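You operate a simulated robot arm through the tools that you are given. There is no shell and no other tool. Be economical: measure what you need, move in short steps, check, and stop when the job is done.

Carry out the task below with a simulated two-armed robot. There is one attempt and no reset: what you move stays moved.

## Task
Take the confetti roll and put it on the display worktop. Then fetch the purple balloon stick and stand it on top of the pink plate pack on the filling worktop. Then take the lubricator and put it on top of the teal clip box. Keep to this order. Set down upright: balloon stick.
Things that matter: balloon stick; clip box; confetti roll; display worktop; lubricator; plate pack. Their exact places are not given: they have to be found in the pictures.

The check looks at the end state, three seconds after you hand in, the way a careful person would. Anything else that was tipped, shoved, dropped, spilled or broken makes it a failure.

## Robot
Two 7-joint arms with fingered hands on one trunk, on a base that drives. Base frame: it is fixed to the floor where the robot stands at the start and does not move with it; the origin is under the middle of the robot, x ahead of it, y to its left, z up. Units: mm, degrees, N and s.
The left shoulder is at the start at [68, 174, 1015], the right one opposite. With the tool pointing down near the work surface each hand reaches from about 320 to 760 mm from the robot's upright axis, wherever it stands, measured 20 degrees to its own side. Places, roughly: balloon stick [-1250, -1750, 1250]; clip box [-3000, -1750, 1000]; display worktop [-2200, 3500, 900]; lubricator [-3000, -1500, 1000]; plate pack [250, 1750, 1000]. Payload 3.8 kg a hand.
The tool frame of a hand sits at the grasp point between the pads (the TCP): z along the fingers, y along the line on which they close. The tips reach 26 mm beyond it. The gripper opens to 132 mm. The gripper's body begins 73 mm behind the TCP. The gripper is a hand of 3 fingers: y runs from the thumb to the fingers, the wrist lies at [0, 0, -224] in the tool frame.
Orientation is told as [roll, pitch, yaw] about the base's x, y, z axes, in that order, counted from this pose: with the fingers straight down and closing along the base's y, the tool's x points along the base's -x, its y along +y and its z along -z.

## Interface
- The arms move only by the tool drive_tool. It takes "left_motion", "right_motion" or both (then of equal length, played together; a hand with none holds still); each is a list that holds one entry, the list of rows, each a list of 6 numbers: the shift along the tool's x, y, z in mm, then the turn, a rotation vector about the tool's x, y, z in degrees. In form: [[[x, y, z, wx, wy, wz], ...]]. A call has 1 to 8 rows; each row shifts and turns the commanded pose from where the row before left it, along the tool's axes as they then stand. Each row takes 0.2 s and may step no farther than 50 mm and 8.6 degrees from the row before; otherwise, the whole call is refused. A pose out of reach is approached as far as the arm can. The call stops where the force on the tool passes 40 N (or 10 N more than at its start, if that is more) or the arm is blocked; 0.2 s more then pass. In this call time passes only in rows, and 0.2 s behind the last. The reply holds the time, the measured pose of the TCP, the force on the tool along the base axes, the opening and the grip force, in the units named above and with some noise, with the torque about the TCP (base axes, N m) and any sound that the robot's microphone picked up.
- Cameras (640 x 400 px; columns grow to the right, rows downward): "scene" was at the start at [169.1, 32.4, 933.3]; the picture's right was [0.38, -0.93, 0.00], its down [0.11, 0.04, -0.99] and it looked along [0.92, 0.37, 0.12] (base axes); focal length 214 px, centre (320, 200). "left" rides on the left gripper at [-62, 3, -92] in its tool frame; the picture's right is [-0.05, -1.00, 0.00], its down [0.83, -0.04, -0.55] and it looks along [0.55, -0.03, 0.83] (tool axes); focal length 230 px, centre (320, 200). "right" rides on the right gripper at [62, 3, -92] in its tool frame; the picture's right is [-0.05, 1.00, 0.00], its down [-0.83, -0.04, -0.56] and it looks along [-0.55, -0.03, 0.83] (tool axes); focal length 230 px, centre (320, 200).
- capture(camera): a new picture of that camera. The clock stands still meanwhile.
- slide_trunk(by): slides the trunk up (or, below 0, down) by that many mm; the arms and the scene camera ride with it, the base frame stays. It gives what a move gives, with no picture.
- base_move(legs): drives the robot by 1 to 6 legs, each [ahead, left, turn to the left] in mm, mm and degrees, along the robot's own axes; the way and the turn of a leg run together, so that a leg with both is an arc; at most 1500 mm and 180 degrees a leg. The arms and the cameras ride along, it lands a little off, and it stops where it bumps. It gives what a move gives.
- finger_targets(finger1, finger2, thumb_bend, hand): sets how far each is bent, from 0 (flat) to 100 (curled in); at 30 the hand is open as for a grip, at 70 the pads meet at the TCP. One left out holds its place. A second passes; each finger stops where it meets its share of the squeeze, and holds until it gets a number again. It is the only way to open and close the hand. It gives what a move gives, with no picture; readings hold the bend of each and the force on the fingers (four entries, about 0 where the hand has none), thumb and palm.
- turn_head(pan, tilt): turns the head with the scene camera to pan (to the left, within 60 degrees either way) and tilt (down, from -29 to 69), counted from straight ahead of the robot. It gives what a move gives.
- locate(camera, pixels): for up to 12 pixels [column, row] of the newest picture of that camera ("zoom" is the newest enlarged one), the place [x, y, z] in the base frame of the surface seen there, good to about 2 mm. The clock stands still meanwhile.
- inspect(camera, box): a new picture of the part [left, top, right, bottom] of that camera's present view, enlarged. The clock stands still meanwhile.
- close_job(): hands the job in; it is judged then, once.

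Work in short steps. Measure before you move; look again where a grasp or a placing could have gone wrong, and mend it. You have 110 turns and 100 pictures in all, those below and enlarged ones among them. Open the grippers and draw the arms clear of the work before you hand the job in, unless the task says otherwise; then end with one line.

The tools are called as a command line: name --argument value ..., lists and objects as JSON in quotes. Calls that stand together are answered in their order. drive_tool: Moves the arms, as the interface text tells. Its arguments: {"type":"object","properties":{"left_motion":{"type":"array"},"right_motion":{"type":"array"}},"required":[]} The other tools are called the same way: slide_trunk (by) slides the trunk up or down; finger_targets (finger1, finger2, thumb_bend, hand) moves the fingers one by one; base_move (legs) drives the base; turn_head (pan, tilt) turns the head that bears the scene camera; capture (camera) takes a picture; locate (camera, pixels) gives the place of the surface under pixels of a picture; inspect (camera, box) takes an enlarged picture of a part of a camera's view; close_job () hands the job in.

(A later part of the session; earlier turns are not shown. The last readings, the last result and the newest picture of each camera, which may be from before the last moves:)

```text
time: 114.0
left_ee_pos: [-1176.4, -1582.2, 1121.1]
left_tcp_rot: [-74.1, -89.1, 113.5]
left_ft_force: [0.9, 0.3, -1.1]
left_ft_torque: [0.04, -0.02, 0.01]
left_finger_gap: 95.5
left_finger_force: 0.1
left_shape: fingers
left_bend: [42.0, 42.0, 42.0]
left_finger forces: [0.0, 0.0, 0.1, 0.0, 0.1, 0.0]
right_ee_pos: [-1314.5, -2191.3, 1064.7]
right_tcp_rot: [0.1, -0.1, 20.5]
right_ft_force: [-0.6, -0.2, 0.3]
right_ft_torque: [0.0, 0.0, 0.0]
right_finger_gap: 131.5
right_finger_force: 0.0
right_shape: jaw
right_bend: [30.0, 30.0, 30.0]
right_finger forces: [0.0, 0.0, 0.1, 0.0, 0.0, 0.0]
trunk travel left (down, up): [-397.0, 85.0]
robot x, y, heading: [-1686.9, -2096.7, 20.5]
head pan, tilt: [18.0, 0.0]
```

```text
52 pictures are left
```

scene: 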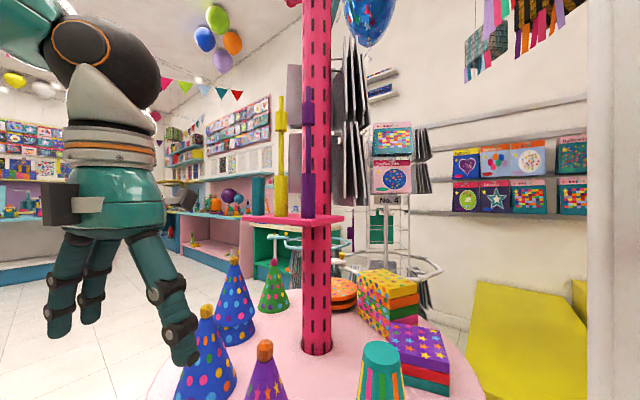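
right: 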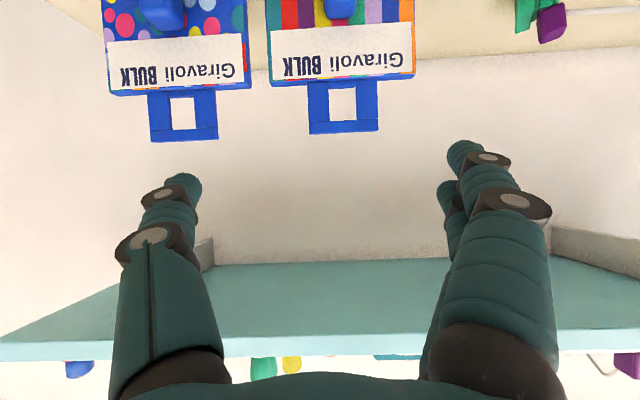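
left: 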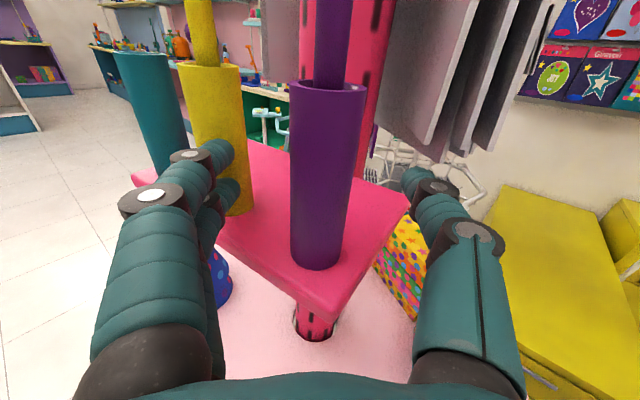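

The purple base looks like it might be a tube with a rim at (325,85). I zoom to find out whether the rod is loose in it.

inspect --camera "left" --box '[260, 50, 390, 131]'

inspect --camera "scene" --box '[200, 60, 380, 240]'

locate --camera "left" --pixels '[[325, 84], [312, 81], [338, 81], [325, 92], [332, 70], [320, 267]]'

```text
4.92 times, centred on (325, 90) of left
```

zoom: 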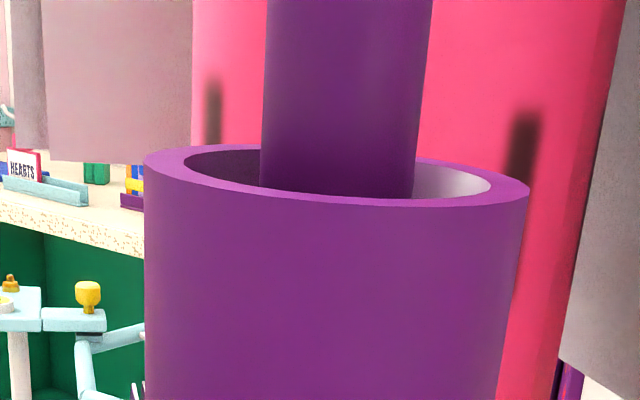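

```text
2.22 times, centred on (290, 150) of scene
```

zoom: 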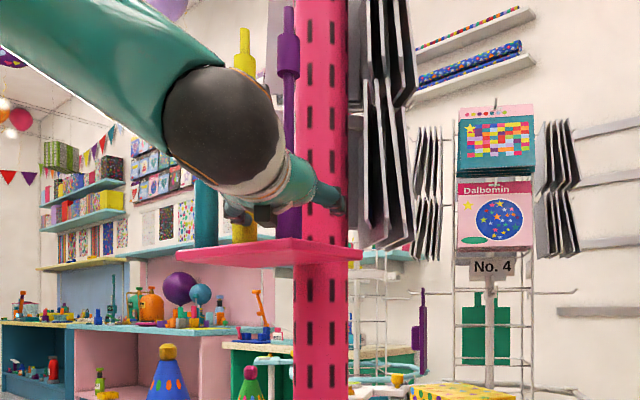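

```text
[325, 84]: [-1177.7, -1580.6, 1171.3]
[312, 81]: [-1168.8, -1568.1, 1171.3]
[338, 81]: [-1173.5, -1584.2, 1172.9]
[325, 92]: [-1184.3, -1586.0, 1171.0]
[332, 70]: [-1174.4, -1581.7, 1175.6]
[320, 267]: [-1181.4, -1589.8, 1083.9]
```

It is a hollow holder (rim z 1171) and the rod stands in it, so the stick must be pulled out upward. I raise the hand 102 mm with the arm to hold the rod between rim and collar, keeping the trunk travel for the pull.

drive_tool --left_motion '[[[-26, 0, 0, 0, 0, 0], [-26, 0, 0, 0, 0, 0], [-26, 0, 0, 0, 0, 0], [-24, 0, 2, 0, 0, 0]]]'

capture --camera "left"

```text
time: 115.0
left_ee_pos: [-1176.5, -1578.9, 1223.9]
left_tcp_rot: [-74.8, -89.1, 114.3]
left_ft_force: [-0.6, -0.4, -0.1]
left_ft_torque: [0.01, 0.01, 0.0]
left_finger_gap: 95.4
left_finger_force: 0.2
left_shape: fingers
left_bend: [42.0, 42.0, 42.0]
left_finger forces: [0.1, 0.0, 0.0, 0.0, 0.0, 0.0]
right_ee_pos: [-1314.8, -2191.3, 1064.8]
right_tcp_rot: [0.1, -0.1, 20.5]
right_ft_force: [-0.4, 0.5, -0.3]
right_ft_torque: [0.0, 0.02, 0.02]
right_finger_gap: 131.9
right_finger_force: 0.0
right_shape: jaw
right_bend: [30.0, 30.0, 30.0]
right_finger forces: [0.0, 0.1, 0.0, 0.0, 0.0, 0.1]
trunk travel left (down, up): [-397.0, 85.0]
robot x, y, heading: [-1696.0, -2096.1, 20.3]
head pan, tilt: [18.0, 0.0]
```

```text
49 pictures are left
```

left: 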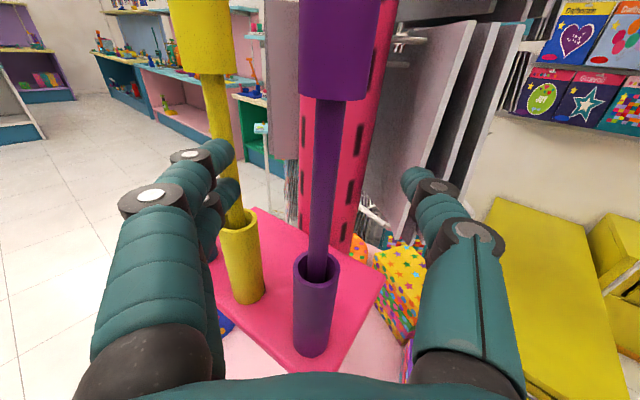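

The rod is at (323,190), TCP row about 202. I check its exact place and then close.

locate --camera "left" --pixels '[[324, 150], [322, 190], [319, 230], [333, 97], [334, 60], [318, 262]]'

finger_targets --hand "left" --finger1 62 --finger2 62 --thumb_bend 62

capture --camera "left"

```text
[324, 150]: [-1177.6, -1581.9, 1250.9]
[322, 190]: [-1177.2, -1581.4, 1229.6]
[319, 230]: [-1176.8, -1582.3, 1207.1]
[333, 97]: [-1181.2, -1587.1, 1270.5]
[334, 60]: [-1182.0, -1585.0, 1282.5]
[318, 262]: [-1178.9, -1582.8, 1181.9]
```

```text
time: 116.0
left_ee_pos: [-1175.8, -1579.4, 1222.9]
left_tcp_rot: [-76.8, -89.0, 116.2]
left_ft_force: [0.2, 1.1, -0.6]
left_ft_torque: [-0.03, -0.02, 0.01]
left_finger_gap: 29.2
left_finger_force: 0.0
left_shape: fingers
left_bend: [62.0, 62.0, 62.0]
left_finger forces: [0.0, 0.0, 0.0, 0.0, 0.0, 0.1]
right_ee_pos: [-1314.9, -2190.8, 1064.1]
right_tcp_rot: [0.0, 0.0, 20.5]
right_ft_force: [0.3, -0.3, -0.4]
right_ft_torque: [0.0, 0.01, 0.03]
right_finger_gap: 131.7
right_finger_force: 0.1
right_shape: jaw
right_bend: [30.0, 30.0, 30.0]
right_finger forces: [0.0, 0.0, 0.0, 0.0, 0.0, 0.0]
trunk travel left (down, up): [-397.0, 85.0]
robot x, y, heading: [-1689.5, -2094.1, 20.6]
head pan, tilt: [18.0, 0.0]
```

```text
48 pictures are left
```

left: 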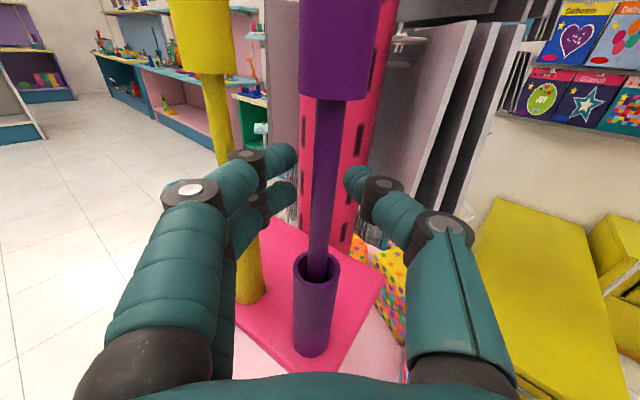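

Well centred. I close onto the rod.

finger_targets --hand "left" --finger1 76 --finger2 76 --thumb_bend 76

capture --camera "left"

```text
time: 117.0
left_ee_pos: [-1176.2, -1579.7, 1222.5]
left_tcp_rot: [-76.5, -89.1, 115.9]
left_ft_force: [0.2, 0.5, -0.4]
left_ft_torque: [0.01, 0.0, 0.0]
left_finger_gap: 0.1
left_finger_force: 0.1
left_shape: fingers
left_bend: [74.0, 74.0, 74.0]
left_finger forces: [0.1, 0.0, 0.0, 0.0, 0.0, 0.0]
right_ee_pos: [-1314.6, -2191.0, 1064.7]
right_tcp_rot: [0.1, -0.1, 20.5]
right_ft_force: [0.9, -0.8, -0.3]
right_ft_torque: [-0.03, 0.0, -0.01]
right_finger_gap: 131.9
right_finger_force: 0.2
right_shape: jaw
right_bend: [30.0, 30.0, 30.0]
right_finger forces: [0.0, 0.0, 0.0, 0.1, 0.1, 0.0]
trunk travel left (down, up): [-397.0, 85.0]
robot x, y, heading: [-1692.3, -2095.0, 20.6]
head pan, tilt: [18.0, 0.0]
```

```text
47 pictures are left
```

left: 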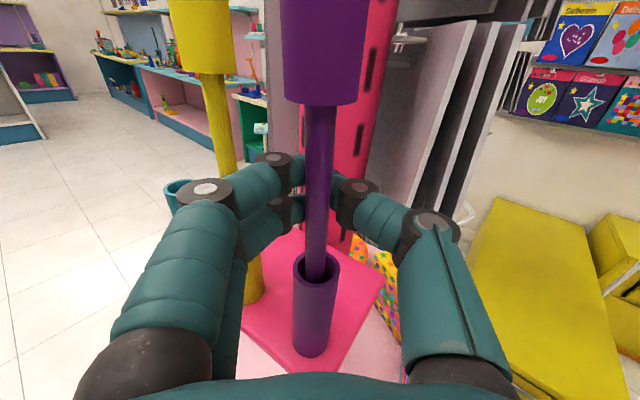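

Fingers met without force: the rod sits too deep, behind the fingertip pads. I reopen to 62, draw back 14 mm along the tool, and close again.

finger_targets --hand "left" --finger1 62 --finger2 62 --thumb_bend 62

drive_tool --left_motion '[[[0, 0, -14, 0, 0, 0]]]'

finger_targets --hand "left" --finger1 76 --finger2 76 --thumb_bend 76

inspect --camera "left" --box '[200, 80, 440, 300]'

```text
time: 118.0
left_ee_pos: [-1175.6, -1580.0, 1222.8]
left_tcp_rot: [-77.0, -89.1, 116.5]
left_ft_force: [0.9, 0.8, -0.1]
left_ft_torque: [-0.01, 0.0, 0.02]
left_finger_gap: 27.7
left_finger_force: 0.0
left_shape: fingers
left_bend: [62.0, 62.0, 62.0]
left_finger forces: [0.0, 0.1, 0.0, 0.0, 0.0, 0.0]
right_ee_pos: [-1314.1, -2191.3, 1064.6]
right_tcp_rot: [0.0, 0.1, 20.6]
right_ft_force: [0.7, -0.4, 0.3]
right_ft_torque: [-0.02, -0.04, -0.01]
right_finger_gap: 131.9
right_finger_force: 0.0
right_shape: jaw
right_bend: [30.0, 30.0, 30.0]
right_finger forces: [0.1, 0.0, 0.1, 0.1, 0.0, 0.0]
trunk travel left (down, up): [-397.0, 85.0]
robot x, y, heading: [-1690.6, -2092.7, 20.5]
head pan, tilt: [18.0, 0.0]
```

```text
time: 118.4
left_ee_pos: [-1187.6, -1588.4, 1223.6]
left_tcp_rot: [-78.4, -89.1, 117.9]
left_ft_force: [0.0, 0.0, 0.5]
left_ft_torque: [-0.01, -0.02, 0.0]
left_finger_gap: 28.2
left_finger_force: 0.1
left_shape: fingers
left_bend: [62.0, 62.0, 62.0]
left_finger forces: [0.0, 0.1, 0.0, 0.0, 0.0, 0.1]
right_ee_pos: [-1315.7, -2191.2, 1064.7]
right_tcp_rot: [-0.1, -0.1, 20.4]
right_ft_force: [0.1, -0.5, 0.2]
right_ft_torque: [0.0, -0.02, 0.0]
right_finger_gap: 131.9
right_finger_force: 0.0
right_shape: jaw
right_bend: [30.0, 30.0, 30.0]
right_finger forces: [0.1, 0.0, 0.0, 0.1, 0.0, 0.1]
trunk travel left (down, up): [-397.0, 85.0]
robot x, y, heading: [-1694.2, -2094.0, 20.6]
head pan, tilt: [18.0, 0.0]
```

```text
time: 119.4
left_ee_pos: [-1186.7, -1586.8, 1222.3]
left_tcp_rot: [-77.1, -89.1, 116.5]
left_ft_force: [9.4, 5.5, 4.5]
left_ft_torque: [0.04, -0.01, -0.03]
left_finger_gap: 6.9
left_finger_force: 12.8
left_shape: fingers
left_bend: [73.0, 73.0, 70.0]
left_finger forces: [7.0, 7.3, 0.1, 0.0, 10.9, 0.0]
right_ee_pos: [-1315.0, -2191.4, 1063.9]
right_tcp_rot: [0.0, 0.1, 20.5]
right_ft_force: [-0.1, 0.1, 0.3]
right_ft_torque: [-0.03, 0.0, 0.0]
right_finger_gap: 131.8
right_finger_force: 0.0
right_shape: jaw
right_bend: [30.0, 30.0, 30.0]
right_finger forces: [0.1, 0.0, 0.0, 0.1, 0.0, 0.1]
trunk travel left (down, up): [-397.0, 85.0]
robot x, y, heading: [-1691.1, -2091.2, 20.2]
head pan, tilt: [18.0, 0.0]
```

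```text
1.82 times, centred on (320, 190) of left
```

zoom: 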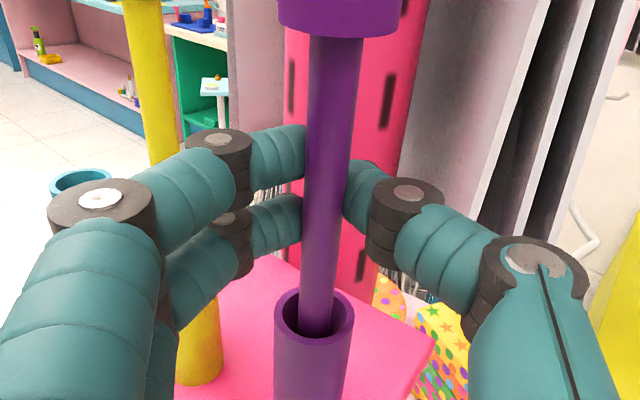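

The thin rod gets squeezed toward the palm, which would be a loose hold. The collar above (ø≈19, z 1270–1318) is a better grip: I open to 54, raise 71 mm, advance 12 mm and look.

finger_targets --hand "left" --finger1 54 --finger2 54 --thumb_bend 54

drive_tool --left_motion '[[[-24, 0, 4, 0, 0, 0], [-24, 0, 4, 0, 0, 0], [-23, 0, 4, 0, 0, 0]]]'

capture --camera "left"

```text
time: 120.4
left_ee_pos: [-1187.0, -1587.5, 1222.8]
left_tcp_rot: [-77.0, -89.1, 116.4]
left_ft_force: [-0.3, -0.1, -0.4]
left_ft_torque: [-0.01, -0.01, -0.04]
left_finger_gap: 54.1
left_finger_force: 0.1
left_shape: fingers
left_bend: [54.0, 54.0, 54.0]
left_finger forces: [0.0, 0.1, 0.0, 0.0, 0.1, 0.0]
right_ee_pos: [-1314.5, -2191.9, 1065.4]
right_tcp_rot: [0.0, 0.0, 20.5]
right_ft_force: [-0.9, -0.4, 0.2]
right_ft_torque: [-0.01, 0.02, 0.0]
right_finger_gap: 131.9
right_finger_force: 0.1
right_shape: jaw
right_bend: [30.0, 30.0, 30.0]
right_finger forces: [0.1, 0.1, 0.1, 0.0, 0.0, 0.0]
trunk travel left (down, up): [-397.0, 85.0]
robot x, y, heading: [-1691.3, -2094.3, 20.5]
head pan, tilt: [18.0, 0.0]
```

```text
time: 121.2
left_ee_pos: [-1177.7, -1579.9, 1295.4]
left_tcp_rot: [-76.3, -89.1, 115.6]
left_ft_force: [-0.2, -0.3, 0.1]
left_ft_torque: [0.0, 0.02, 0.01]
left_finger_gap: 53.8
left_finger_force: 0.1
left_shape: fingers
left_bend: [54.0, 54.0, 54.0]
left_finger forces: [0.0, 0.0, 0.0, 0.0, 0.0, 0.1]
right_ee_pos: [-1314.6, -2191.3, 1065.0]
right_tcp_rot: [0.1, 0.0, 20.4]
right_ft_force: [-0.2, 0.2, -0.1]
right_ft_torque: [-0.02, 0.01, 0.03]
right_finger_gap: 131.8
right_finger_force: 0.0
right_shape: jaw
right_bend: [30.0, 30.0, 30.0]
right_finger forces: [0.0, 0.0, 0.1, 0.1, 0.0, 0.1]
trunk travel left (down, up): [-397.0, 85.0]
robot x, y, heading: [-1688.3, -2094.5, 20.3]
head pan, tilt: [18.0, 0.0]
```

```text
45 pictures are left
```

left: 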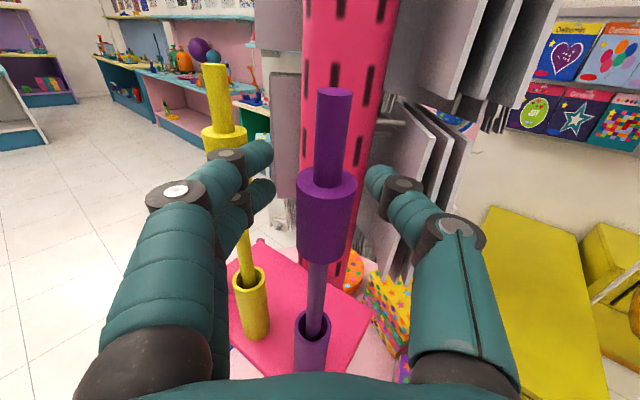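

The collar sits between the fingers. I verify its height span.

locate --camera "left" --pixels '[[326, 190], [325, 220], [322, 255], [312, 180], [333, 92], [318, 285]]'

finger_targets --hand "left" --finger1 74 --finger2 74 --thumb_bend 74

inspect --camera "left" --box '[200, 80, 440, 300]'

```text
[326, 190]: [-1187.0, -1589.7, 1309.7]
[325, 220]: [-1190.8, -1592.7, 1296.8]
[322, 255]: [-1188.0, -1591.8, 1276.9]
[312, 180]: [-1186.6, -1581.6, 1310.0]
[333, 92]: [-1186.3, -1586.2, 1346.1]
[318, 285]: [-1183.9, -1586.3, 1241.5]
```

```text
time: 122.2
left_ee_pos: [-1176.9, -1580.0, 1294.9]
left_tcp_rot: [-76.5, -89.1, 115.9]
left_ft_force: [6.4, 0.5, 1.9]
left_ft_torque: [0.04, 0.02, 0.04]
left_finger_gap: 1.2
left_finger_force: 5.7
left_shape: fingers
left_bend: [73.0, 73.0, 71.0]
left_finger forces: [1.3, 2.1, 0.0, 0.1, 8.1, 0.1]
right_ee_pos: [-1314.9, -2191.5, 1064.2]
right_tcp_rot: [-0.1, 0.0, 20.4]
right_ft_force: [-0.3, 0.2, -0.5]
right_ft_torque: [-0.02, 0.01, 0.02]
right_finger_gap: 131.8
right_finger_force: 0.0
right_shape: jaw
right_bend: [30.0, 30.0, 30.0]
right_finger forces: [0.0, 0.0, 0.0, 0.0, 0.1, 0.1]
trunk travel left (down, up): [-397.0, 85.0]
robot x, y, heading: [-1688.4, -2094.6, 20.2]
head pan, tilt: [18.0, 0.0]
```

```text
1.82 times, centred on (320, 190) of left
```

zoom: 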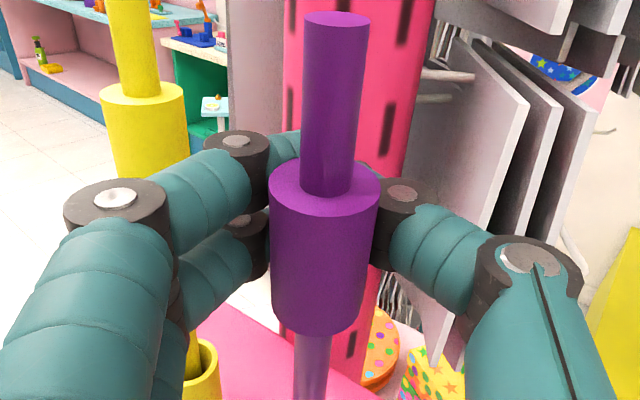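

The stick leaned after the earlier squeeze, so the collar is about 8 mm behind the TCP. I reopen to 58, draw back 14 mm and close again.

finger_targets --hand "left" --finger1 57 --finger2 57 --thumb_bend 57

drive_tool --left_motion '[[[0, 0, -14, 0, 0, 0]]]'

capture --camera "left"

locate --camera "left" --pixels '[[325, 210], [322, 235], [312, 215], [336, 215], [318, 285]]'

```text
time: 123.2
left_ee_pos: [-1177.5, -1579.4, 1295.1]
left_tcp_rot: [-76.6, -89.1, 116.2]
left_ft_force: [0.0, -0.7, 0.8]
left_ft_torque: [0.0, -0.02, 0.02]
left_finger_gap: 47.2
left_finger_force: 0.1
left_shape: fingers
left_bend: [56.0, 56.0, 56.0]
left_finger forces: [0.0, 0.1, 0.1, 0.0, 0.0, 0.0]
right_ee_pos: [-1314.0, -2191.3, 1064.1]
right_tcp_rot: [0.0, 0.1, 20.5]
right_ft_force: [0.7, 0.5, 0.0]
right_ft_torque: [0.01, -0.01, 0.01]
right_finger_gap: 131.9
right_finger_force: 0.0
right_shape: jaw
right_bend: [30.0, 30.0, 30.0]
right_finger forces: [0.0, 0.0, 0.0, 0.0, 0.0, 0.0]
trunk travel left (down, up): [-397.0, 85.0]
robot x, y, heading: [-1691.8, -2090.4, 20.6]
head pan, tilt: [18.0, 0.0]
```

```text
time: 123.6
left_ee_pos: [-1189.5, -1588.7, 1294.8]
left_tcp_rot: [-81.3, -89.1, 120.8]
left_ft_force: [0.1, 0.2, 0.1]
left_ft_torque: [0.04, 0.02, 0.0]
left_finger_gap: 47.2
left_finger_force: 0.1
left_shape: fingers
left_bend: [56.0, 56.0, 56.0]
left_finger forces: [0.1, 0.0, 0.0, 0.0, 0.0, 0.1]
right_ee_pos: [-1315.2, -2190.1, 1065.1]
right_tcp_rot: [0.0, -0.1, 20.5]
right_ft_force: [1.1, 0.0, -0.4]
right_ft_torque: [0.02, 0.01, -0.02]
right_finger_gap: 131.6
right_finger_force: 0.1
right_shape: jaw
right_bend: [30.0, 30.0, 30.0]
right_finger forces: [0.0, 0.1, 0.0, 0.1, 0.0, 0.0]
trunk travel left (down, up): [-397.0, 85.0]
robot x, y, heading: [-1690.6, -2092.9, 20.7]
head pan, tilt: [18.0, 0.0]
```

```text
43 pictures are left
```

left: 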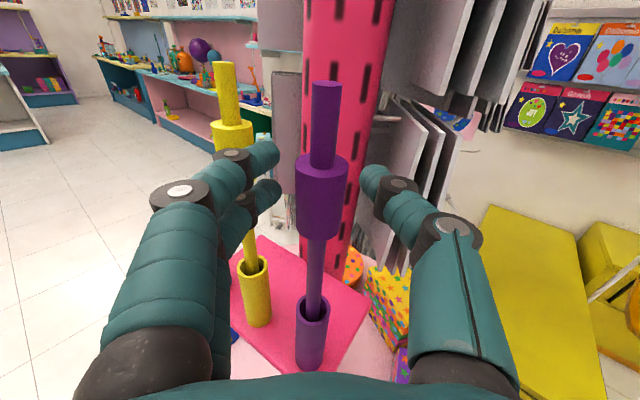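

```text
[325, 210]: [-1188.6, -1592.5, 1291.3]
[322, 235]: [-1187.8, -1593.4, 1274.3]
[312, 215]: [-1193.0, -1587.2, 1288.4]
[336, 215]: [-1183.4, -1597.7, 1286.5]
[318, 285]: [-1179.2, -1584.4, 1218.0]
```

Collar axis is now 8 mm beyond the TCP, good for the pads. I close.

finger_targets --hand "left" --finger1 74 --finger2 74 --thumb_bend 74

inspect --camera "left" --box '[200, 80, 440, 300]'

```text
time: 124.6
left_ee_pos: [-1188.7, -1586.1, 1294.1]
left_tcp_rot: [-76.9, -89.1, 116.2]
left_ft_force: [4.5, 2.8, 1.0]
left_ft_torque: [0.06, -0.02, -0.06]
left_finger_gap: 16.0
left_finger_force: 13.1
left_shape: fingers
left_bend: [71.0, 71.0, 68.0]
left_finger forces: [5.6, 6.5, 0.0, 0.0, 13.5, 0.0]
right_ee_pos: [-1313.2, -2190.6, 1064.5]
right_tcp_rot: [0.0, 0.0, 20.4]
right_ft_force: [-0.3, -0.3, 0.9]
right_ft_torque: [-0.03, 0.01, -0.01]
right_finger_gap: 132.0
right_finger_force: 0.1
right_shape: jaw
right_bend: [30.0, 30.0, 30.0]
right_finger forces: [0.1, 0.0, 0.1, 0.0, 0.0, 0.1]
trunk travel left (down, up): [-397.0, 85.0]
robot x, y, heading: [-1691.3, -2089.9, 20.7]
head pan, tilt: [18.0, 0.0]
```

```text
1.82 times, centred on (320, 190) of left
```

zoom: 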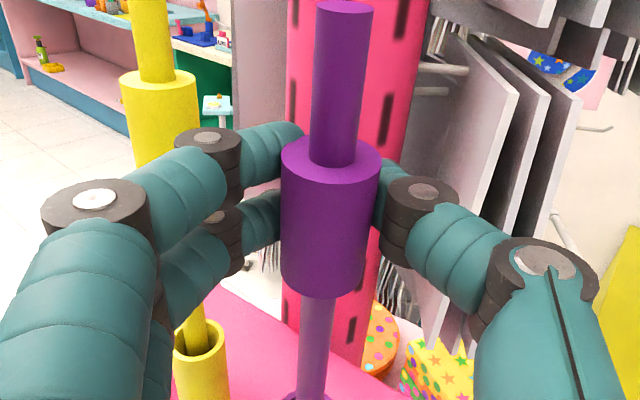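

Held (16 mm gap, 13 N) but the tips still lie slightly behind the centre. I reopen, draw back 6 mm more and close once more.

finger_targets --hand "left" --finger1 60 --finger2 60 --thumb_bend 58

drive_tool --left_motion '[[[0, 0, -6, 0, 0, 0]]]'

finger_targets --hand "left" --finger1 74 --finger2 74 --thumb_bend 74

inspect --camera "left" --box '[200, 80, 440, 300]'

```text
time: 125.6
left_ee_pos: [-1188.7, -1587.0, 1294.8]
left_tcp_rot: [-77.0, -89.1, 116.5]
left_ft_force: [-0.1, -0.5, 0.2]
left_ft_torque: [0.0, -0.01, 0.03]
left_finger_gap: 39.0
left_finger_force: 0.0
left_shape: fingers
left_bend: [60.0, 60.0, 57.0]
left_finger forces: [0.0, 0.1, 0.1, 0.0, 0.1, 0.0]
right_ee_pos: [-1315.4, -2191.4, 1064.2]
right_tcp_rot: [-0.1, -0.1, 20.5]
right_ft_force: [-0.8, 0.0, -0.2]
right_ft_torque: [-0.02, -0.03, 0.05]
right_finger_gap: 132.0
right_finger_force: 0.0
right_shape: jaw
right_bend: [30.0, 30.0, 30.0]
right_finger forces: [0.1, 0.0, 0.0, 0.1, 0.0, 0.0]
trunk travel left (down, up): [-397.0, 85.0]
robot x, y, heading: [-1691.6, -2095.1, 20.6]
head pan, tilt: [18.0, 0.0]
```

```text
time: 126.0
left_ee_pos: [-1193.4, -1591.3, 1295.0]
left_tcp_rot: [-76.3, -89.1, 115.6]
left_ft_force: [0.4, -0.3, 0.5]
left_ft_torque: [-0.04, 0.01, 0.04]
left_finger_gap: 38.9
left_finger_force: 0.1
left_shape: fingers
left_bend: [60.0, 60.0, 57.0]
left_finger forces: [0.0, 0.0, 0.0, 0.0, 0.1, 0.1]
right_ee_pos: [-1314.3, -2191.0, 1065.8]
right_tcp_rot: [0.1, 0.0, 20.5]
right_ft_force: [-0.6, 0.5, -0.4]
right_ft_torque: [0.0, -0.02, -0.01]
right_finger_gap: 132.0
right_finger_force: 0.1
right_shape: jaw
right_bend: [30.0, 30.0, 30.0]
right_finger forces: [0.0, 0.0, 0.0, 0.0, 0.1, 0.0]
trunk travel left (down, up): [-397.0, 85.0]
robot x, y, heading: [-1692.2, -2093.7, 20.5]
head pan, tilt: [18.0, 0.0]
```

```text
time: 127.0
left_ee_pos: [-1192.2, -1590.4, 1295.0]
left_tcp_rot: [-75.5, -89.1, 114.8]
left_ft_force: [6.5, 3.9, 2.6]
left_ft_torque: [0.06, -0.05, 0.0]
left_finger_gap: 20.3
left_finger_force: 14.9
left_shape: fingers
left_bend: [70.0, 70.0, 67.0]
left_finger forces: [7.4, 7.7, 0.0, 0.0, 15.0, 0.0]
right_ee_pos: [-1312.6, -2190.2, 1064.9]
right_tcp_rot: [0.0, 0.0, 20.6]
right_ft_force: [0.5, 0.4, -0.7]
right_ft_torque: [-0.04, 0.0, 0.02]
right_finger_gap: 132.0
right_finger_force: 0.0
right_shape: jaw
right_bend: [30.0, 30.0, 30.0]
right_finger forces: [0.0, 0.0, 0.1, 0.0, 0.0, 0.0]
trunk travel left (down, up): [-397.0, 85.0]
robot x, y, heading: [-1692.5, -2094.0, 20.6]
head pan, tilt: [18.0, 0.0]
```

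```text
1.82 times, centred on (320, 190) of left
```

zoom: 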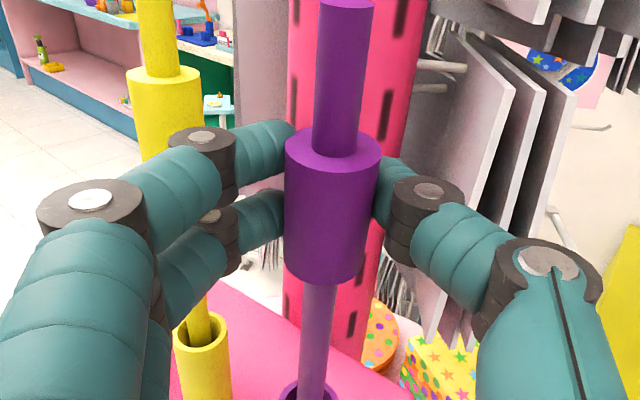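

Full-diameter grip now (20.3 mm, 15 N). I advance 5 mm to relieve the side force, then pull up with the trunk.

drive_tool --left_motion '[[[0, 0, 5, 0, 0, 0]]]'

slide_trunk --by 40

capture --camera "left"

```text
time: 127.4
left_ee_pos: [-1190.2, -1588.8, 1294.5]
left_tcp_rot: [-77.3, -89.0, 116.7]
left_ft_force: [0.5, 0.1, 0.9]
left_ft_torque: [0.03, 0.01, 0.04]
left_finger_gap: 19.9
left_finger_force: 15.3
left_shape: fingers
left_bend: [71.0, 71.0, 67.0]
left_finger forces: [7.8, 8.0, 0.0, 0.0, 14.1, 0.0]
right_ee_pos: [-1314.2, -2191.2, 1065.2]
right_tcp_rot: [0.1, 0.0, 20.5]
right_ft_force: [-1.1, 0.9, -0.6]
right_ft_torque: [0.03, 0.01, 0.01]
right_finger_gap: 131.7
right_finger_force: 0.2
right_shape: jaw
right_bend: [30.0, 30.0, 30.0]
right_finger forces: [0.0, 0.0, 0.0, 0.0, 0.0, 0.1]
trunk travel left (down, up): [-397.0, 85.0]
robot x, y, heading: [-1690.5, -2095.5, 20.5]
head pan, tilt: [18.0, 0.0]
```

```text
time: 128.2
left_ee_pos: [-1188.7, -1587.3, 1333.7]
left_tcp_rot: [-68.7, -89.0, 108.1]
left_ft_force: [0.1, -0.1, -1.0]
left_ft_torque: [-0.02, 0.02, -0.01]
left_finger_gap: 20.1
left_finger_force: 15.0
left_shape: fingers
left_bend: [71.0, 71.0, 67.0]
left_finger forces: [7.7, 8.1, 0.0, 0.0, 14.0, 0.0]
right_ee_pos: [-1313.7, -2191.3, 1104.0]
right_tcp_rot: [0.0, 0.0, 20.4]
right_ft_force: [-0.1, -0.3, 0.1]
right_ft_torque: [0.01, 0.03, -0.01]
right_finger_gap: 131.8
right_finger_force: 0.0
right_shape: jaw
right_bend: [30.0, 30.0, 30.0]
right_finger forces: [0.0, 0.1, 0.0, 0.0, 0.1, 0.0]
trunk travel left (down, up): [-437.0, 45.0]
robot x, y, heading: [-1688.5, -2093.5, 20.3]
head pan, tilt: [18.0, 0.0]
```

```text
40 pictures are left
```

left: 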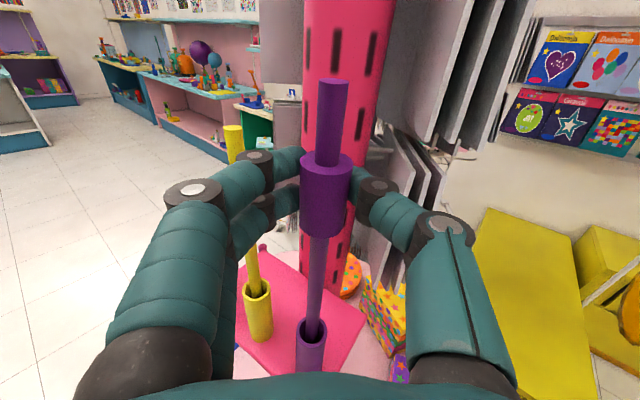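

The stick rises freely with the hand. I go on: trunk +44, then the arm +20.

slide_trunk --by 44

drive_tool --left_motion '[[[-12, 0, 0, 0, 0, 0], [-12, 0, 0, 0, 0, 0]]]'

capture --camera "left"

capture --camera "scene"

```text
time: 129.1
left_ee_pos: [-1203.0, -1590.6, 1397.3]
left_tcp_rot: [-137.0, -88.0, 176.5]
left_ft_force: [0.1, -0.9, -0.3]
left_ft_torque: [-0.02, -0.02, 0.01]
left_finger_gap: 19.7
left_finger_force: 14.6
left_shape: fingers
left_bend: [71.0, 71.0, 67.0]
left_finger forces: [7.6, 7.8, 0.0, 0.0, 13.7, 0.1]
right_ee_pos: [-1314.6, -2189.7, 1148.0]
right_tcp_rot: [-0.1, 0.0, 20.5]
right_ft_force: [0.1, 0.5, -0.4]
right_ft_torque: [-0.03, 0.03, 0.0]
right_finger_gap: 132.1
right_finger_force: 0.0
right_shape: jaw
right_bend: [30.0, 30.0, 30.0]
right_finger forces: [0.0, 0.1, 0.0, 0.1, 0.0, 0.1]
trunk travel left (down, up): [-481.0, 1.0]
robot x, y, heading: [-1692.7, -2091.0, 20.5]
head pan, tilt: [18.0, 0.0]
```

```text
time: 129.7
left_ee_pos: [-1203.2, -1588.5, 1409.8]
left_tcp_rot: [-136.1, -88.0, 175.4]
left_ft_force: [0.9, 0.3, -0.1]
left_ft_torque: [0.01, -0.01, 0.02]
left_finger_gap: 19.5
left_finger_force: 14.4
left_shape: fingers
left_bend: [71.0, 71.0, 67.0]
left_finger forces: [7.5, 7.9, 0.0, 0.0, 13.7, 0.0]
left hand out of reach, approached as far as the arm can: row 2
right_ee_pos: [-1313.8, -2191.9, 1149.5]
right_tcp_rot: [0.0, 0.1, 20.5]
right_ft_force: [-0.3, -0.1, 1.4]
right_ft_torque: [0.03, 0.0, -0.01]
right_finger_gap: 131.6
right_finger_force: 0.0
right_shape: jaw
right_bend: [30.0, 30.0, 30.0]
right_finger forces: [0.0, 0.0, 0.1, 0.1, 0.0, 0.0]
trunk travel left (down, up): [-481.0, 1.0]
robot x, y, heading: [-1690.7, -2095.6, 20.3]
head pan, tilt: [18.0, 0.0]
```

```text
39 pictures are left
```

left: 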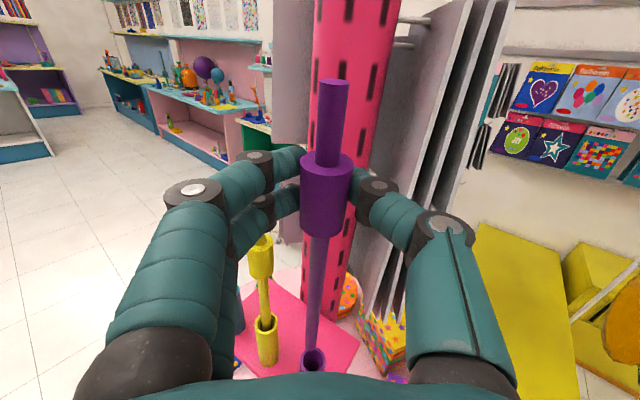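

```text
38 pictures are left
```

scene: 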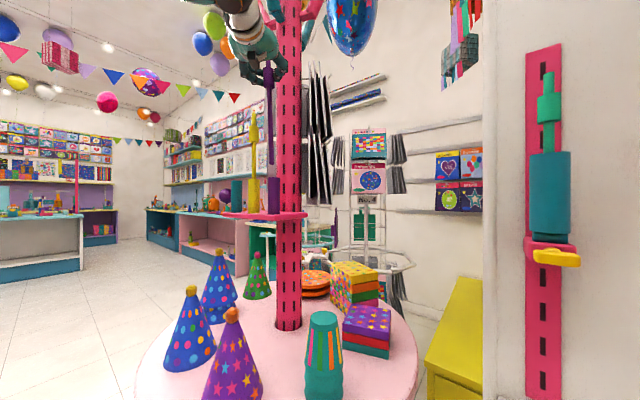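

I zoom to see whether the rod's foot has left the holder.

inspect --camera "scene" --box '[215, 60, 325, 225]'

inspect --camera "left" --box '[250, 290, 380, 380]'

```text
2.42 times, centred on (270, 142) of scene
```

zoom: 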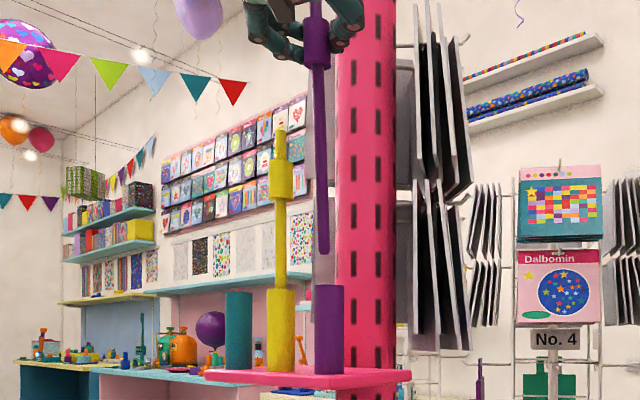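

```text
4.44 times, centred on (315, 335) of left
```

zoom: 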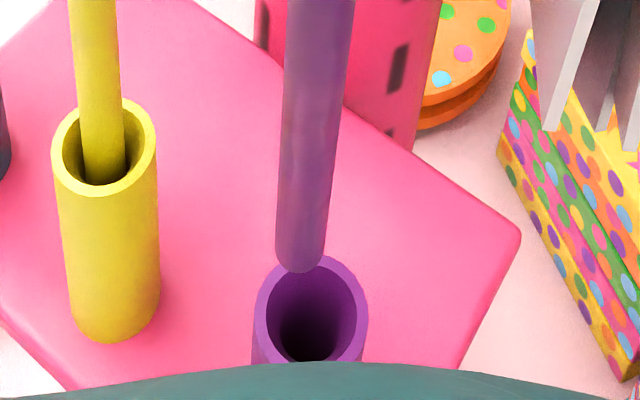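

The rod is fully out of the holder. I measure its foot, then back away along the approach line.

locate --camera "zoom" --pixels '[[302, 262], [302, 240], [315, 150], [282, 230], [325, 230]]'

locate --camera "left" --pixels '[[325, 200], [318, 270], [332, 86], [322, 235]]'

base_move --legs '[[-190, -65, 0], [-120, 0, 0]]'

```text
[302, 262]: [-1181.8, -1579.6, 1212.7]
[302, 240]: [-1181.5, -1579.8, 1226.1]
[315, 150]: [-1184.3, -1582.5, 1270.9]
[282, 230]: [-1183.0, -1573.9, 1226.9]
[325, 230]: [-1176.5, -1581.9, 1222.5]
```

```text
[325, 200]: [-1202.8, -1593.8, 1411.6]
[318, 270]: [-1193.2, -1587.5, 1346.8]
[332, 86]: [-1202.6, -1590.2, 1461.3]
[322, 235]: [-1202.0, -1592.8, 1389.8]
```

```text
time: 132.1
left_ee_pos: [-1472.3, -1758.9, 1408.7]
left_tcp_rot: [-135.5, -87.9, 175.1]
left_ft_force: [0.4, 0.2, -0.2]
left_ft_torque: [0.02, 0.01, 0.0]
left_finger_gap: 19.6
left_finger_force: 14.6
left_shape: fingers
left_bend: [71.0, 71.0, 67.0]
left_finger forces: [7.5, 7.8, 0.0, 0.0, 13.7, 0.0]
right_ee_pos: [-1581.2, -2360.1, 1147.4]
right_tcp_rot: [0.0, 0.1, 20.6]
right_ft_force: [0.3, 0.5, -0.2]
right_ft_torque: [-0.04, -0.05, -0.04]
right_finger_gap: 131.6
right_finger_force: 0.0
right_shape: jaw
right_bend: [30.0, 30.0, 30.0]
right_finger forces: [0.1, 0.1, 0.0, 0.0, 0.0, 0.0]
trunk travel left (down, up): [-481.0, 1.0]
robot x, y, heading: [-1959.9, -2263.3, 20.4]
head pan, tilt: [18.0, 0.0]
```

The foot is 200 mm below the TCP and the stick leans about 6° in hand (to correct later). I turn to heading 90, drive north 3 m on clear floor, then face the filling worktop.

base_move --legs '[[0, 0, 69], [1500, 0, 0], [1500, 0, 0], [300, 0, 0], [0, 0, -70]]'

turn_head --pan 0 --tilt 5

capture --camera "scene"

```text
time: 154.2
left_ee_pos: [-1475.4, 1531.1, 1411.0]
left_tcp_rot: [-136.2, -88.0, 175.2]
left_ft_force: [-1.0, -0.3, -0.2]
left_ft_torque: [-0.02, 0.03, 0.02]
left_finger_gap: 19.4
left_finger_force: 14.6
left_shape: fingers
left_bend: [71.0, 71.0, 67.0]
left_finger forces: [7.4, 7.7, 0.0, 0.0, 13.5, 0.0]
right_ee_pos: [-1590.0, 930.9, 1149.5]
right_tcp_rot: [0.0, -0.1, 20.0]
right_ft_force: [0.2, 0.2, 0.0]
right_ft_torque: [0.0, 0.02, -0.02]
right_finger_gap: 131.9
right_finger_force: 0.1
right_shape: jaw
right_bend: [30.0, 30.0, 30.0]
right_finger forces: [0.0, 0.0, 0.1, 0.0, 0.0, 0.0]
trunk travel left (down, up): [-481.0, 1.0]
robot x, y, heading: [-1966.4, 1034.1, 19.9]
head pan, tilt: [18.0, 0.0]
```

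```text
time: 155.1
left_ee_pos: [-1473.6, 1531.7, 1409.9]
left_tcp_rot: [-136.2, -87.8, 175.1]
left_ft_force: [0.0, 0.3, -0.4]
left_ft_torque: [0.01, -0.02, -0.03]
left_finger_gap: 19.5
left_finger_force: 14.4
left_shape: fingers
left_bend: [71.0, 71.0, 67.0]
left_finger forces: [7.4, 7.7, 0.0, 0.1, 13.6, 0.0]
right_ee_pos: [-1589.6, 930.7, 1148.6]
right_tcp_rot: [0.1, 0.0, 20.0]
right_ft_force: [-0.1, -0.6, 0.2]
right_ft_torque: [0.01, 0.0, 0.01]
right_finger_gap: 131.9
right_finger_force: 0.1
right_shape: jaw
right_bend: [30.0, 30.0, 30.0]
right_finger forces: [0.1, 0.0, 0.1, 0.0, 0.0, 0.1]
trunk travel left (down, up): [-481.0, 1.0]
robot x, y, heading: [-1961.8, 1028.5, 20.0]
head pan, tilt: [0.0, 5.0]
```

```text
35 pictures are left
```

scene: 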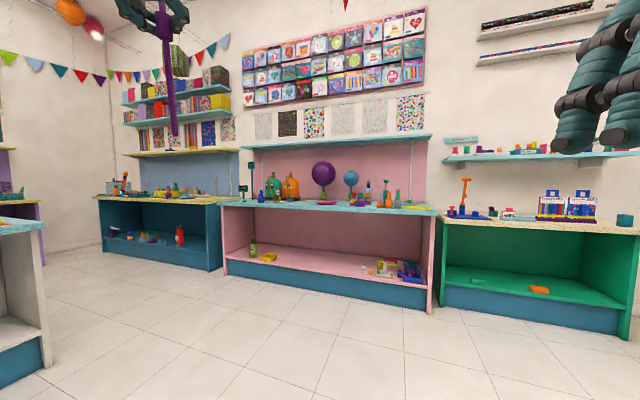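

The pink filling worktop is ahead; the pack should be around (325,198). I drive 950 mm closer and zoom.

base_move --legs '[[950, 0, 0]]'

turn_head --pan 0 --tilt 10

inspect --camera "scene" --box '[130, 90, 510, 250]'

```text
time: 160.1
left_ee_pos: [-577.5, 1858.7, 1409.3]
left_tcp_rot: [-136.4, -87.9, 175.4]
left_ft_force: [0.3, -0.5, -0.3]
left_ft_torque: [-0.03, -0.04, 0.04]
left_finger_gap: 19.7
left_finger_force: 14.0
left_shape: fingers
left_bend: [71.0, 71.0, 67.0]
left_finger forces: [7.4, 7.7, 0.0, 0.1, 13.6, 0.0]
right_ee_pos: [-692.1, 1258.0, 1149.7]
right_tcp_rot: [0.0, -0.1, 20.2]
right_ft_force: [0.5, -0.9, -0.6]
right_ft_torque: [0.02, 0.02, -0.03]
right_finger_gap: 131.8
right_finger_force: 0.1
right_shape: jaw
right_bend: [30.0, 30.0, 30.0]
right_finger forces: [0.0, 0.0, 0.0, 0.0, 0.0, 0.1]
trunk travel left (down, up): [-481.0, 1.0]
robot x, y, heading: [-1068.2, 1357.0, 20.1]
head pan, tilt: [0.0, 5.0]
```

```text
time: 160.7
left_ee_pos: [-576.8, 1859.5, 1409.4]
left_tcp_rot: [-136.0, -87.9, 174.9]
left_ft_force: [0.5, -0.5, 0.1]
left_ft_torque: [0.03, -0.03, -0.02]
left_finger_gap: 19.5
left_finger_force: 13.9
left_shape: fingers
left_bend: [71.0, 71.0, 67.0]
left_finger forces: [7.4, 7.7, 0.0, 0.0, 13.6, 0.0]
right_ee_pos: [-694.4, 1258.3, 1148.4]
right_tcp_rot: [0.0, -0.1, 20.1]
right_ft_force: [-0.2, -0.1, 0.1]
right_ft_torque: [-0.03, -0.06, 0.02]
right_finger_gap: 131.7
right_finger_force: 0.1
right_shape: jaw
right_bend: [30.0, 30.0, 30.0]
right_finger forces: [0.0, 0.0, 0.0, 0.1, 0.0, 0.0]
trunk travel left (down, up): [-481.0, 1.0]
robot x, y, heading: [-1068.3, 1358.4, 19.9]
head pan, tilt: [0.0, 10.0]
```

```text
1.68 times, centred on (320, 170) of scene
```

zoom: 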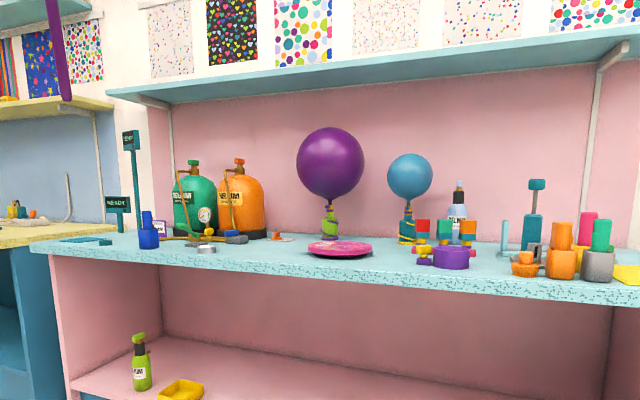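

The pink plate pack is the low disc at zoom (340,248). I measure it and its neighbours.

locate --camera "zoom" --pixels '[[340, 246], [310, 246], [371, 246], [340, 241], [340, 255], [340, 285], [330, 225], [420, 260], [330, 170], [281, 236], [207, 249], [300, 75]]'

```text
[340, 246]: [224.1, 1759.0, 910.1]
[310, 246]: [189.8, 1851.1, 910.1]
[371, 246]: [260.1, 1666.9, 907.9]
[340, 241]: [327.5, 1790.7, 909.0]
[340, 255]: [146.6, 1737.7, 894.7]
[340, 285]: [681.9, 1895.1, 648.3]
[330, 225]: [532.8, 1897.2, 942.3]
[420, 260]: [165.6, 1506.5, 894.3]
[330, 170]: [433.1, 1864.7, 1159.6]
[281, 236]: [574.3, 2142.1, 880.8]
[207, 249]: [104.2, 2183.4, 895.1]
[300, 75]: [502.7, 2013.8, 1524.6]
```

Pack: top z 910, centre ≈ (240,1762), radius ≈ 95, front at x 146. I turn to heading 0 and drive near, stopping 100 mm short, then look at the stick and pack.

base_move --legs '[[0, 0, -20], [560, 95, 0]]'

turn_head --pan 15 --tilt 0

capture --camera "scene"

capture --camera "left"

```text
time: 165.0
left_ee_pos: [122.1, 1753.6, 1410.1]
left_tcp_rot: [-136.4, -87.8, 155.1]
left_ft_force: [0.3, -0.3, -0.3]
left_ft_torque: [-0.01, -0.01, 0.01]
left_finger_gap: 19.5
left_finger_force: 13.8
left_shape: fingers
left_bend: [71.0, 71.0, 67.0]
left_finger forces: [7.4, 7.8, 0.1, 0.1, 13.6, 0.0]
right_ee_pos: [-193.7, 1228.9, 1149.2]
right_tcp_rot: [0.0, 0.0, -0.1]
right_ft_force: [0.0, -0.3, -0.1]
right_ft_torque: [-0.01, -0.03, 0.02]
right_finger_gap: 131.8
right_finger_force: 0.0
right_shape: jaw
right_bend: [30.0, 30.0, 30.0]
right_finger forces: [0.0, 0.1, 0.0, 0.0, 0.0, 0.0]
trunk travel left (down, up): [-481.0, 1.0]
robot x, y, heading: [-508.8, 1453.1, -0.3]
head pan, tilt: [0.0, 10.0]
```

```text
time: 165.8
left_ee_pos: [121.3, 1752.5, 1410.4]
left_tcp_rot: [-136.1, -88.0, 154.9]
left_ft_force: [-0.2, 0.5, 0.0]
left_ft_torque: [0.03, 0.0, -0.01]
left_finger_gap: 19.4
left_finger_force: 14.3
left_shape: fingers
left_bend: [71.0, 71.0, 67.0]
left_finger forces: [7.4, 7.7, 0.1, 0.0, 13.6, 0.0]
right_ee_pos: [-193.7, 1229.8, 1148.3]
right_tcp_rot: [0.0, -0.1, -0.1]
right_ft_force: [0.0, 0.8, -0.3]
right_ft_torque: [0.0, 0.03, -0.01]
right_finger_gap: 131.7
right_finger_force: 0.0
right_shape: jaw
right_bend: [30.0, 30.0, 30.0]
right_finger forces: [0.0, 0.1, 0.0, 0.0, 0.1, 0.0]
trunk travel left (down, up): [-481.0, 1.0]
robot x, y, heading: [-511.8, 1453.5, -0.0]
head pan, tilt: [15.0, 0.0]
```

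```text
33 pictures are left
```

scene: 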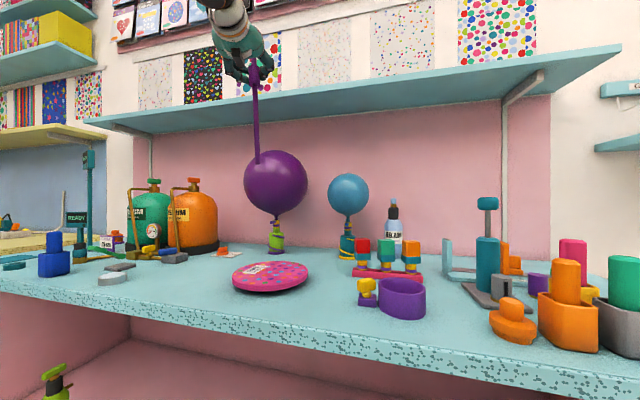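

```text
32 pictures are left
```

left: 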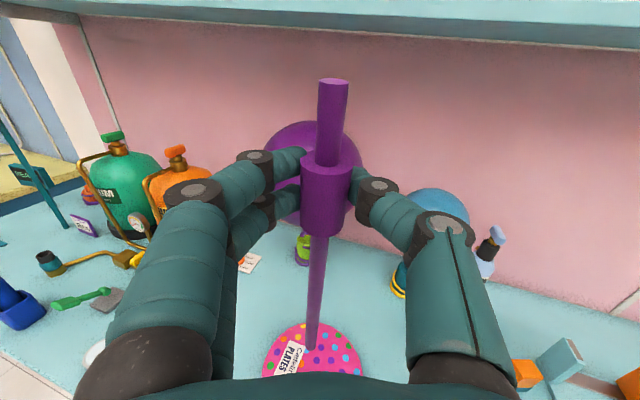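

Hand is close to the shelf height, so I lower the trunk 220 mm first (foot then at about 990), and correct the lean by 6°.

slide_trunk --by -220

drive_tool --left_motion '[[[0, 0, 0, 0, 6, 0]]]'

capture --camera "left"

capture --camera "scene"

```text
time: 168.1
left_ee_pos: [122.7, 1752.5, 1190.5]
left_tcp_rot: [-136.9, -87.8, 155.5]
left_ft_force: [0.9, -0.6, -0.5]
left_ft_torque: [0.01, -0.01, 0.02]
left_finger_gap: 19.5
left_finger_force: 14.3
left_shape: fingers
left_bend: [71.0, 71.0, 67.0]
left_finger forces: [7.4, 7.6, 0.1, 0.0, 13.5, 0.0]
right_ee_pos: [-193.6, 1229.0, 929.3]
right_tcp_rot: [0.0, -0.1, -0.2]
right_ft_force: [0.4, -0.2, 0.4]
right_ft_torque: [-0.02, 0.01, 0.01]
right_finger_gap: 131.9
right_finger_force: 0.1
right_shape: jaw
right_bend: [30.0, 30.0, 30.0]
right_finger forces: [0.0, 0.0, 0.0, 0.0, 0.1, 0.0]
trunk travel left (down, up): [-261.0, 221.0]
robot x, y, heading: [-512.7, 1450.3, -0.1]
head pan, tilt: [15.0, 0.0]
```

```text
time: 168.5
left_ee_pos: [122.4, 1752.2, 1190.1]
left_tcp_rot: [-18.5, -85.3, 37.1]
left_ft_force: [0.8, -0.1, -1.0]
left_ft_torque: [-0.01, 0.04, 0.04]
left_finger_gap: 19.5
left_finger_force: 14.0
left_shape: fingers
left_bend: [71.0, 71.0, 67.0]
left_finger forces: [7.4, 7.5, 0.0, 0.1, 13.4, 0.0]
right_ee_pos: [-194.1, 1229.9, 927.9]
right_tcp_rot: [0.0, -0.1, -0.2]
right_ft_force: [0.4, -0.2, -1.0]
right_ft_torque: [0.01, -0.01, -0.03]
right_finger_gap: 132.0
right_finger_force: 0.0
right_shape: jaw
right_bend: [30.0, 30.0, 30.0]
right_finger forces: [0.0, 0.0, 0.0, 0.0, 0.0, 0.1]
trunk travel left (down, up): [-261.0, 221.0]
robot x, y, heading: [-510.3, 1453.8, 0.0]
head pan, tilt: [15.0, 0.0]
```

```text
31 pictures are left
```

left: 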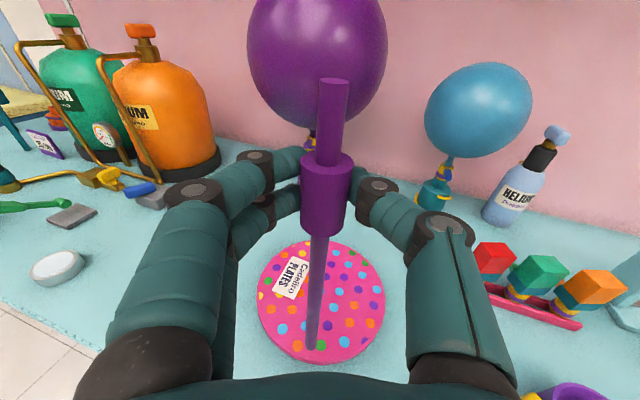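

```text
30 pictures are left
```

scene: 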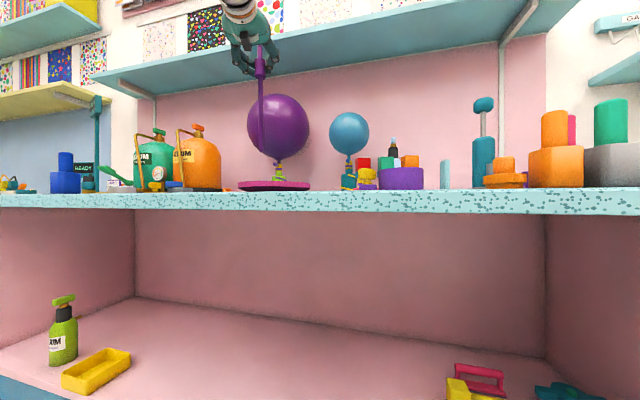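

I measure the stick's axis at several heights to judge its lean.

locate --camera "left" --pixels '[[333, 110], [331, 140], [325, 200], [319, 250], [316, 290], [312, 330], [310, 347], [321, 290], [311, 290], [316, 255], [360, 300], [275, 310]]'

inspect --camera "scene" --box '[220, 20, 320, 195]'

locate --camera "zoom" --pixels '[[320, 70], [318, 120], [318, 200], [318, 260], [318, 290]]'

```text
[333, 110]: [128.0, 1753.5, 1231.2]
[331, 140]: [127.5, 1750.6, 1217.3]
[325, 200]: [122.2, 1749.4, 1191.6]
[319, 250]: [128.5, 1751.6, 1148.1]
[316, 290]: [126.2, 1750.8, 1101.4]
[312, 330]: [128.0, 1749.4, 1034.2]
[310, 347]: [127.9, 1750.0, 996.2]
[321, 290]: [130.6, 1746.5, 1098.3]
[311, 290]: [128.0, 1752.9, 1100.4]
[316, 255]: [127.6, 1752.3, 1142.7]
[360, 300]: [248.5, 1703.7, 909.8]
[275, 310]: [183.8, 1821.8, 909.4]
```

```text
2.29 times, centred on (270, 108) of scene
```

zoom: 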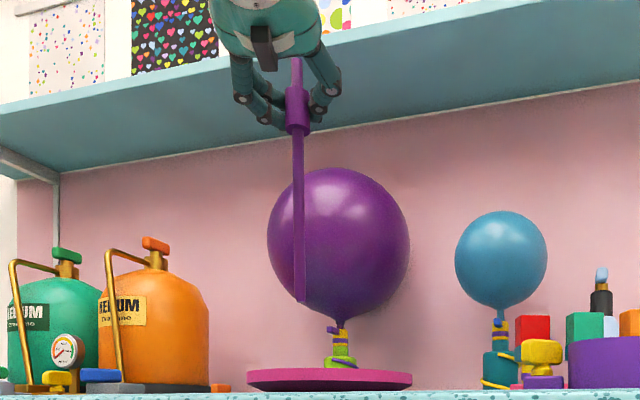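

```text
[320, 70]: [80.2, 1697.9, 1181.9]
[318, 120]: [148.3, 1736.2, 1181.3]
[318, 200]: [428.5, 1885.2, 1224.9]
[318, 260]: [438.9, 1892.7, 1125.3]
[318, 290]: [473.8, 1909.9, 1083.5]
```

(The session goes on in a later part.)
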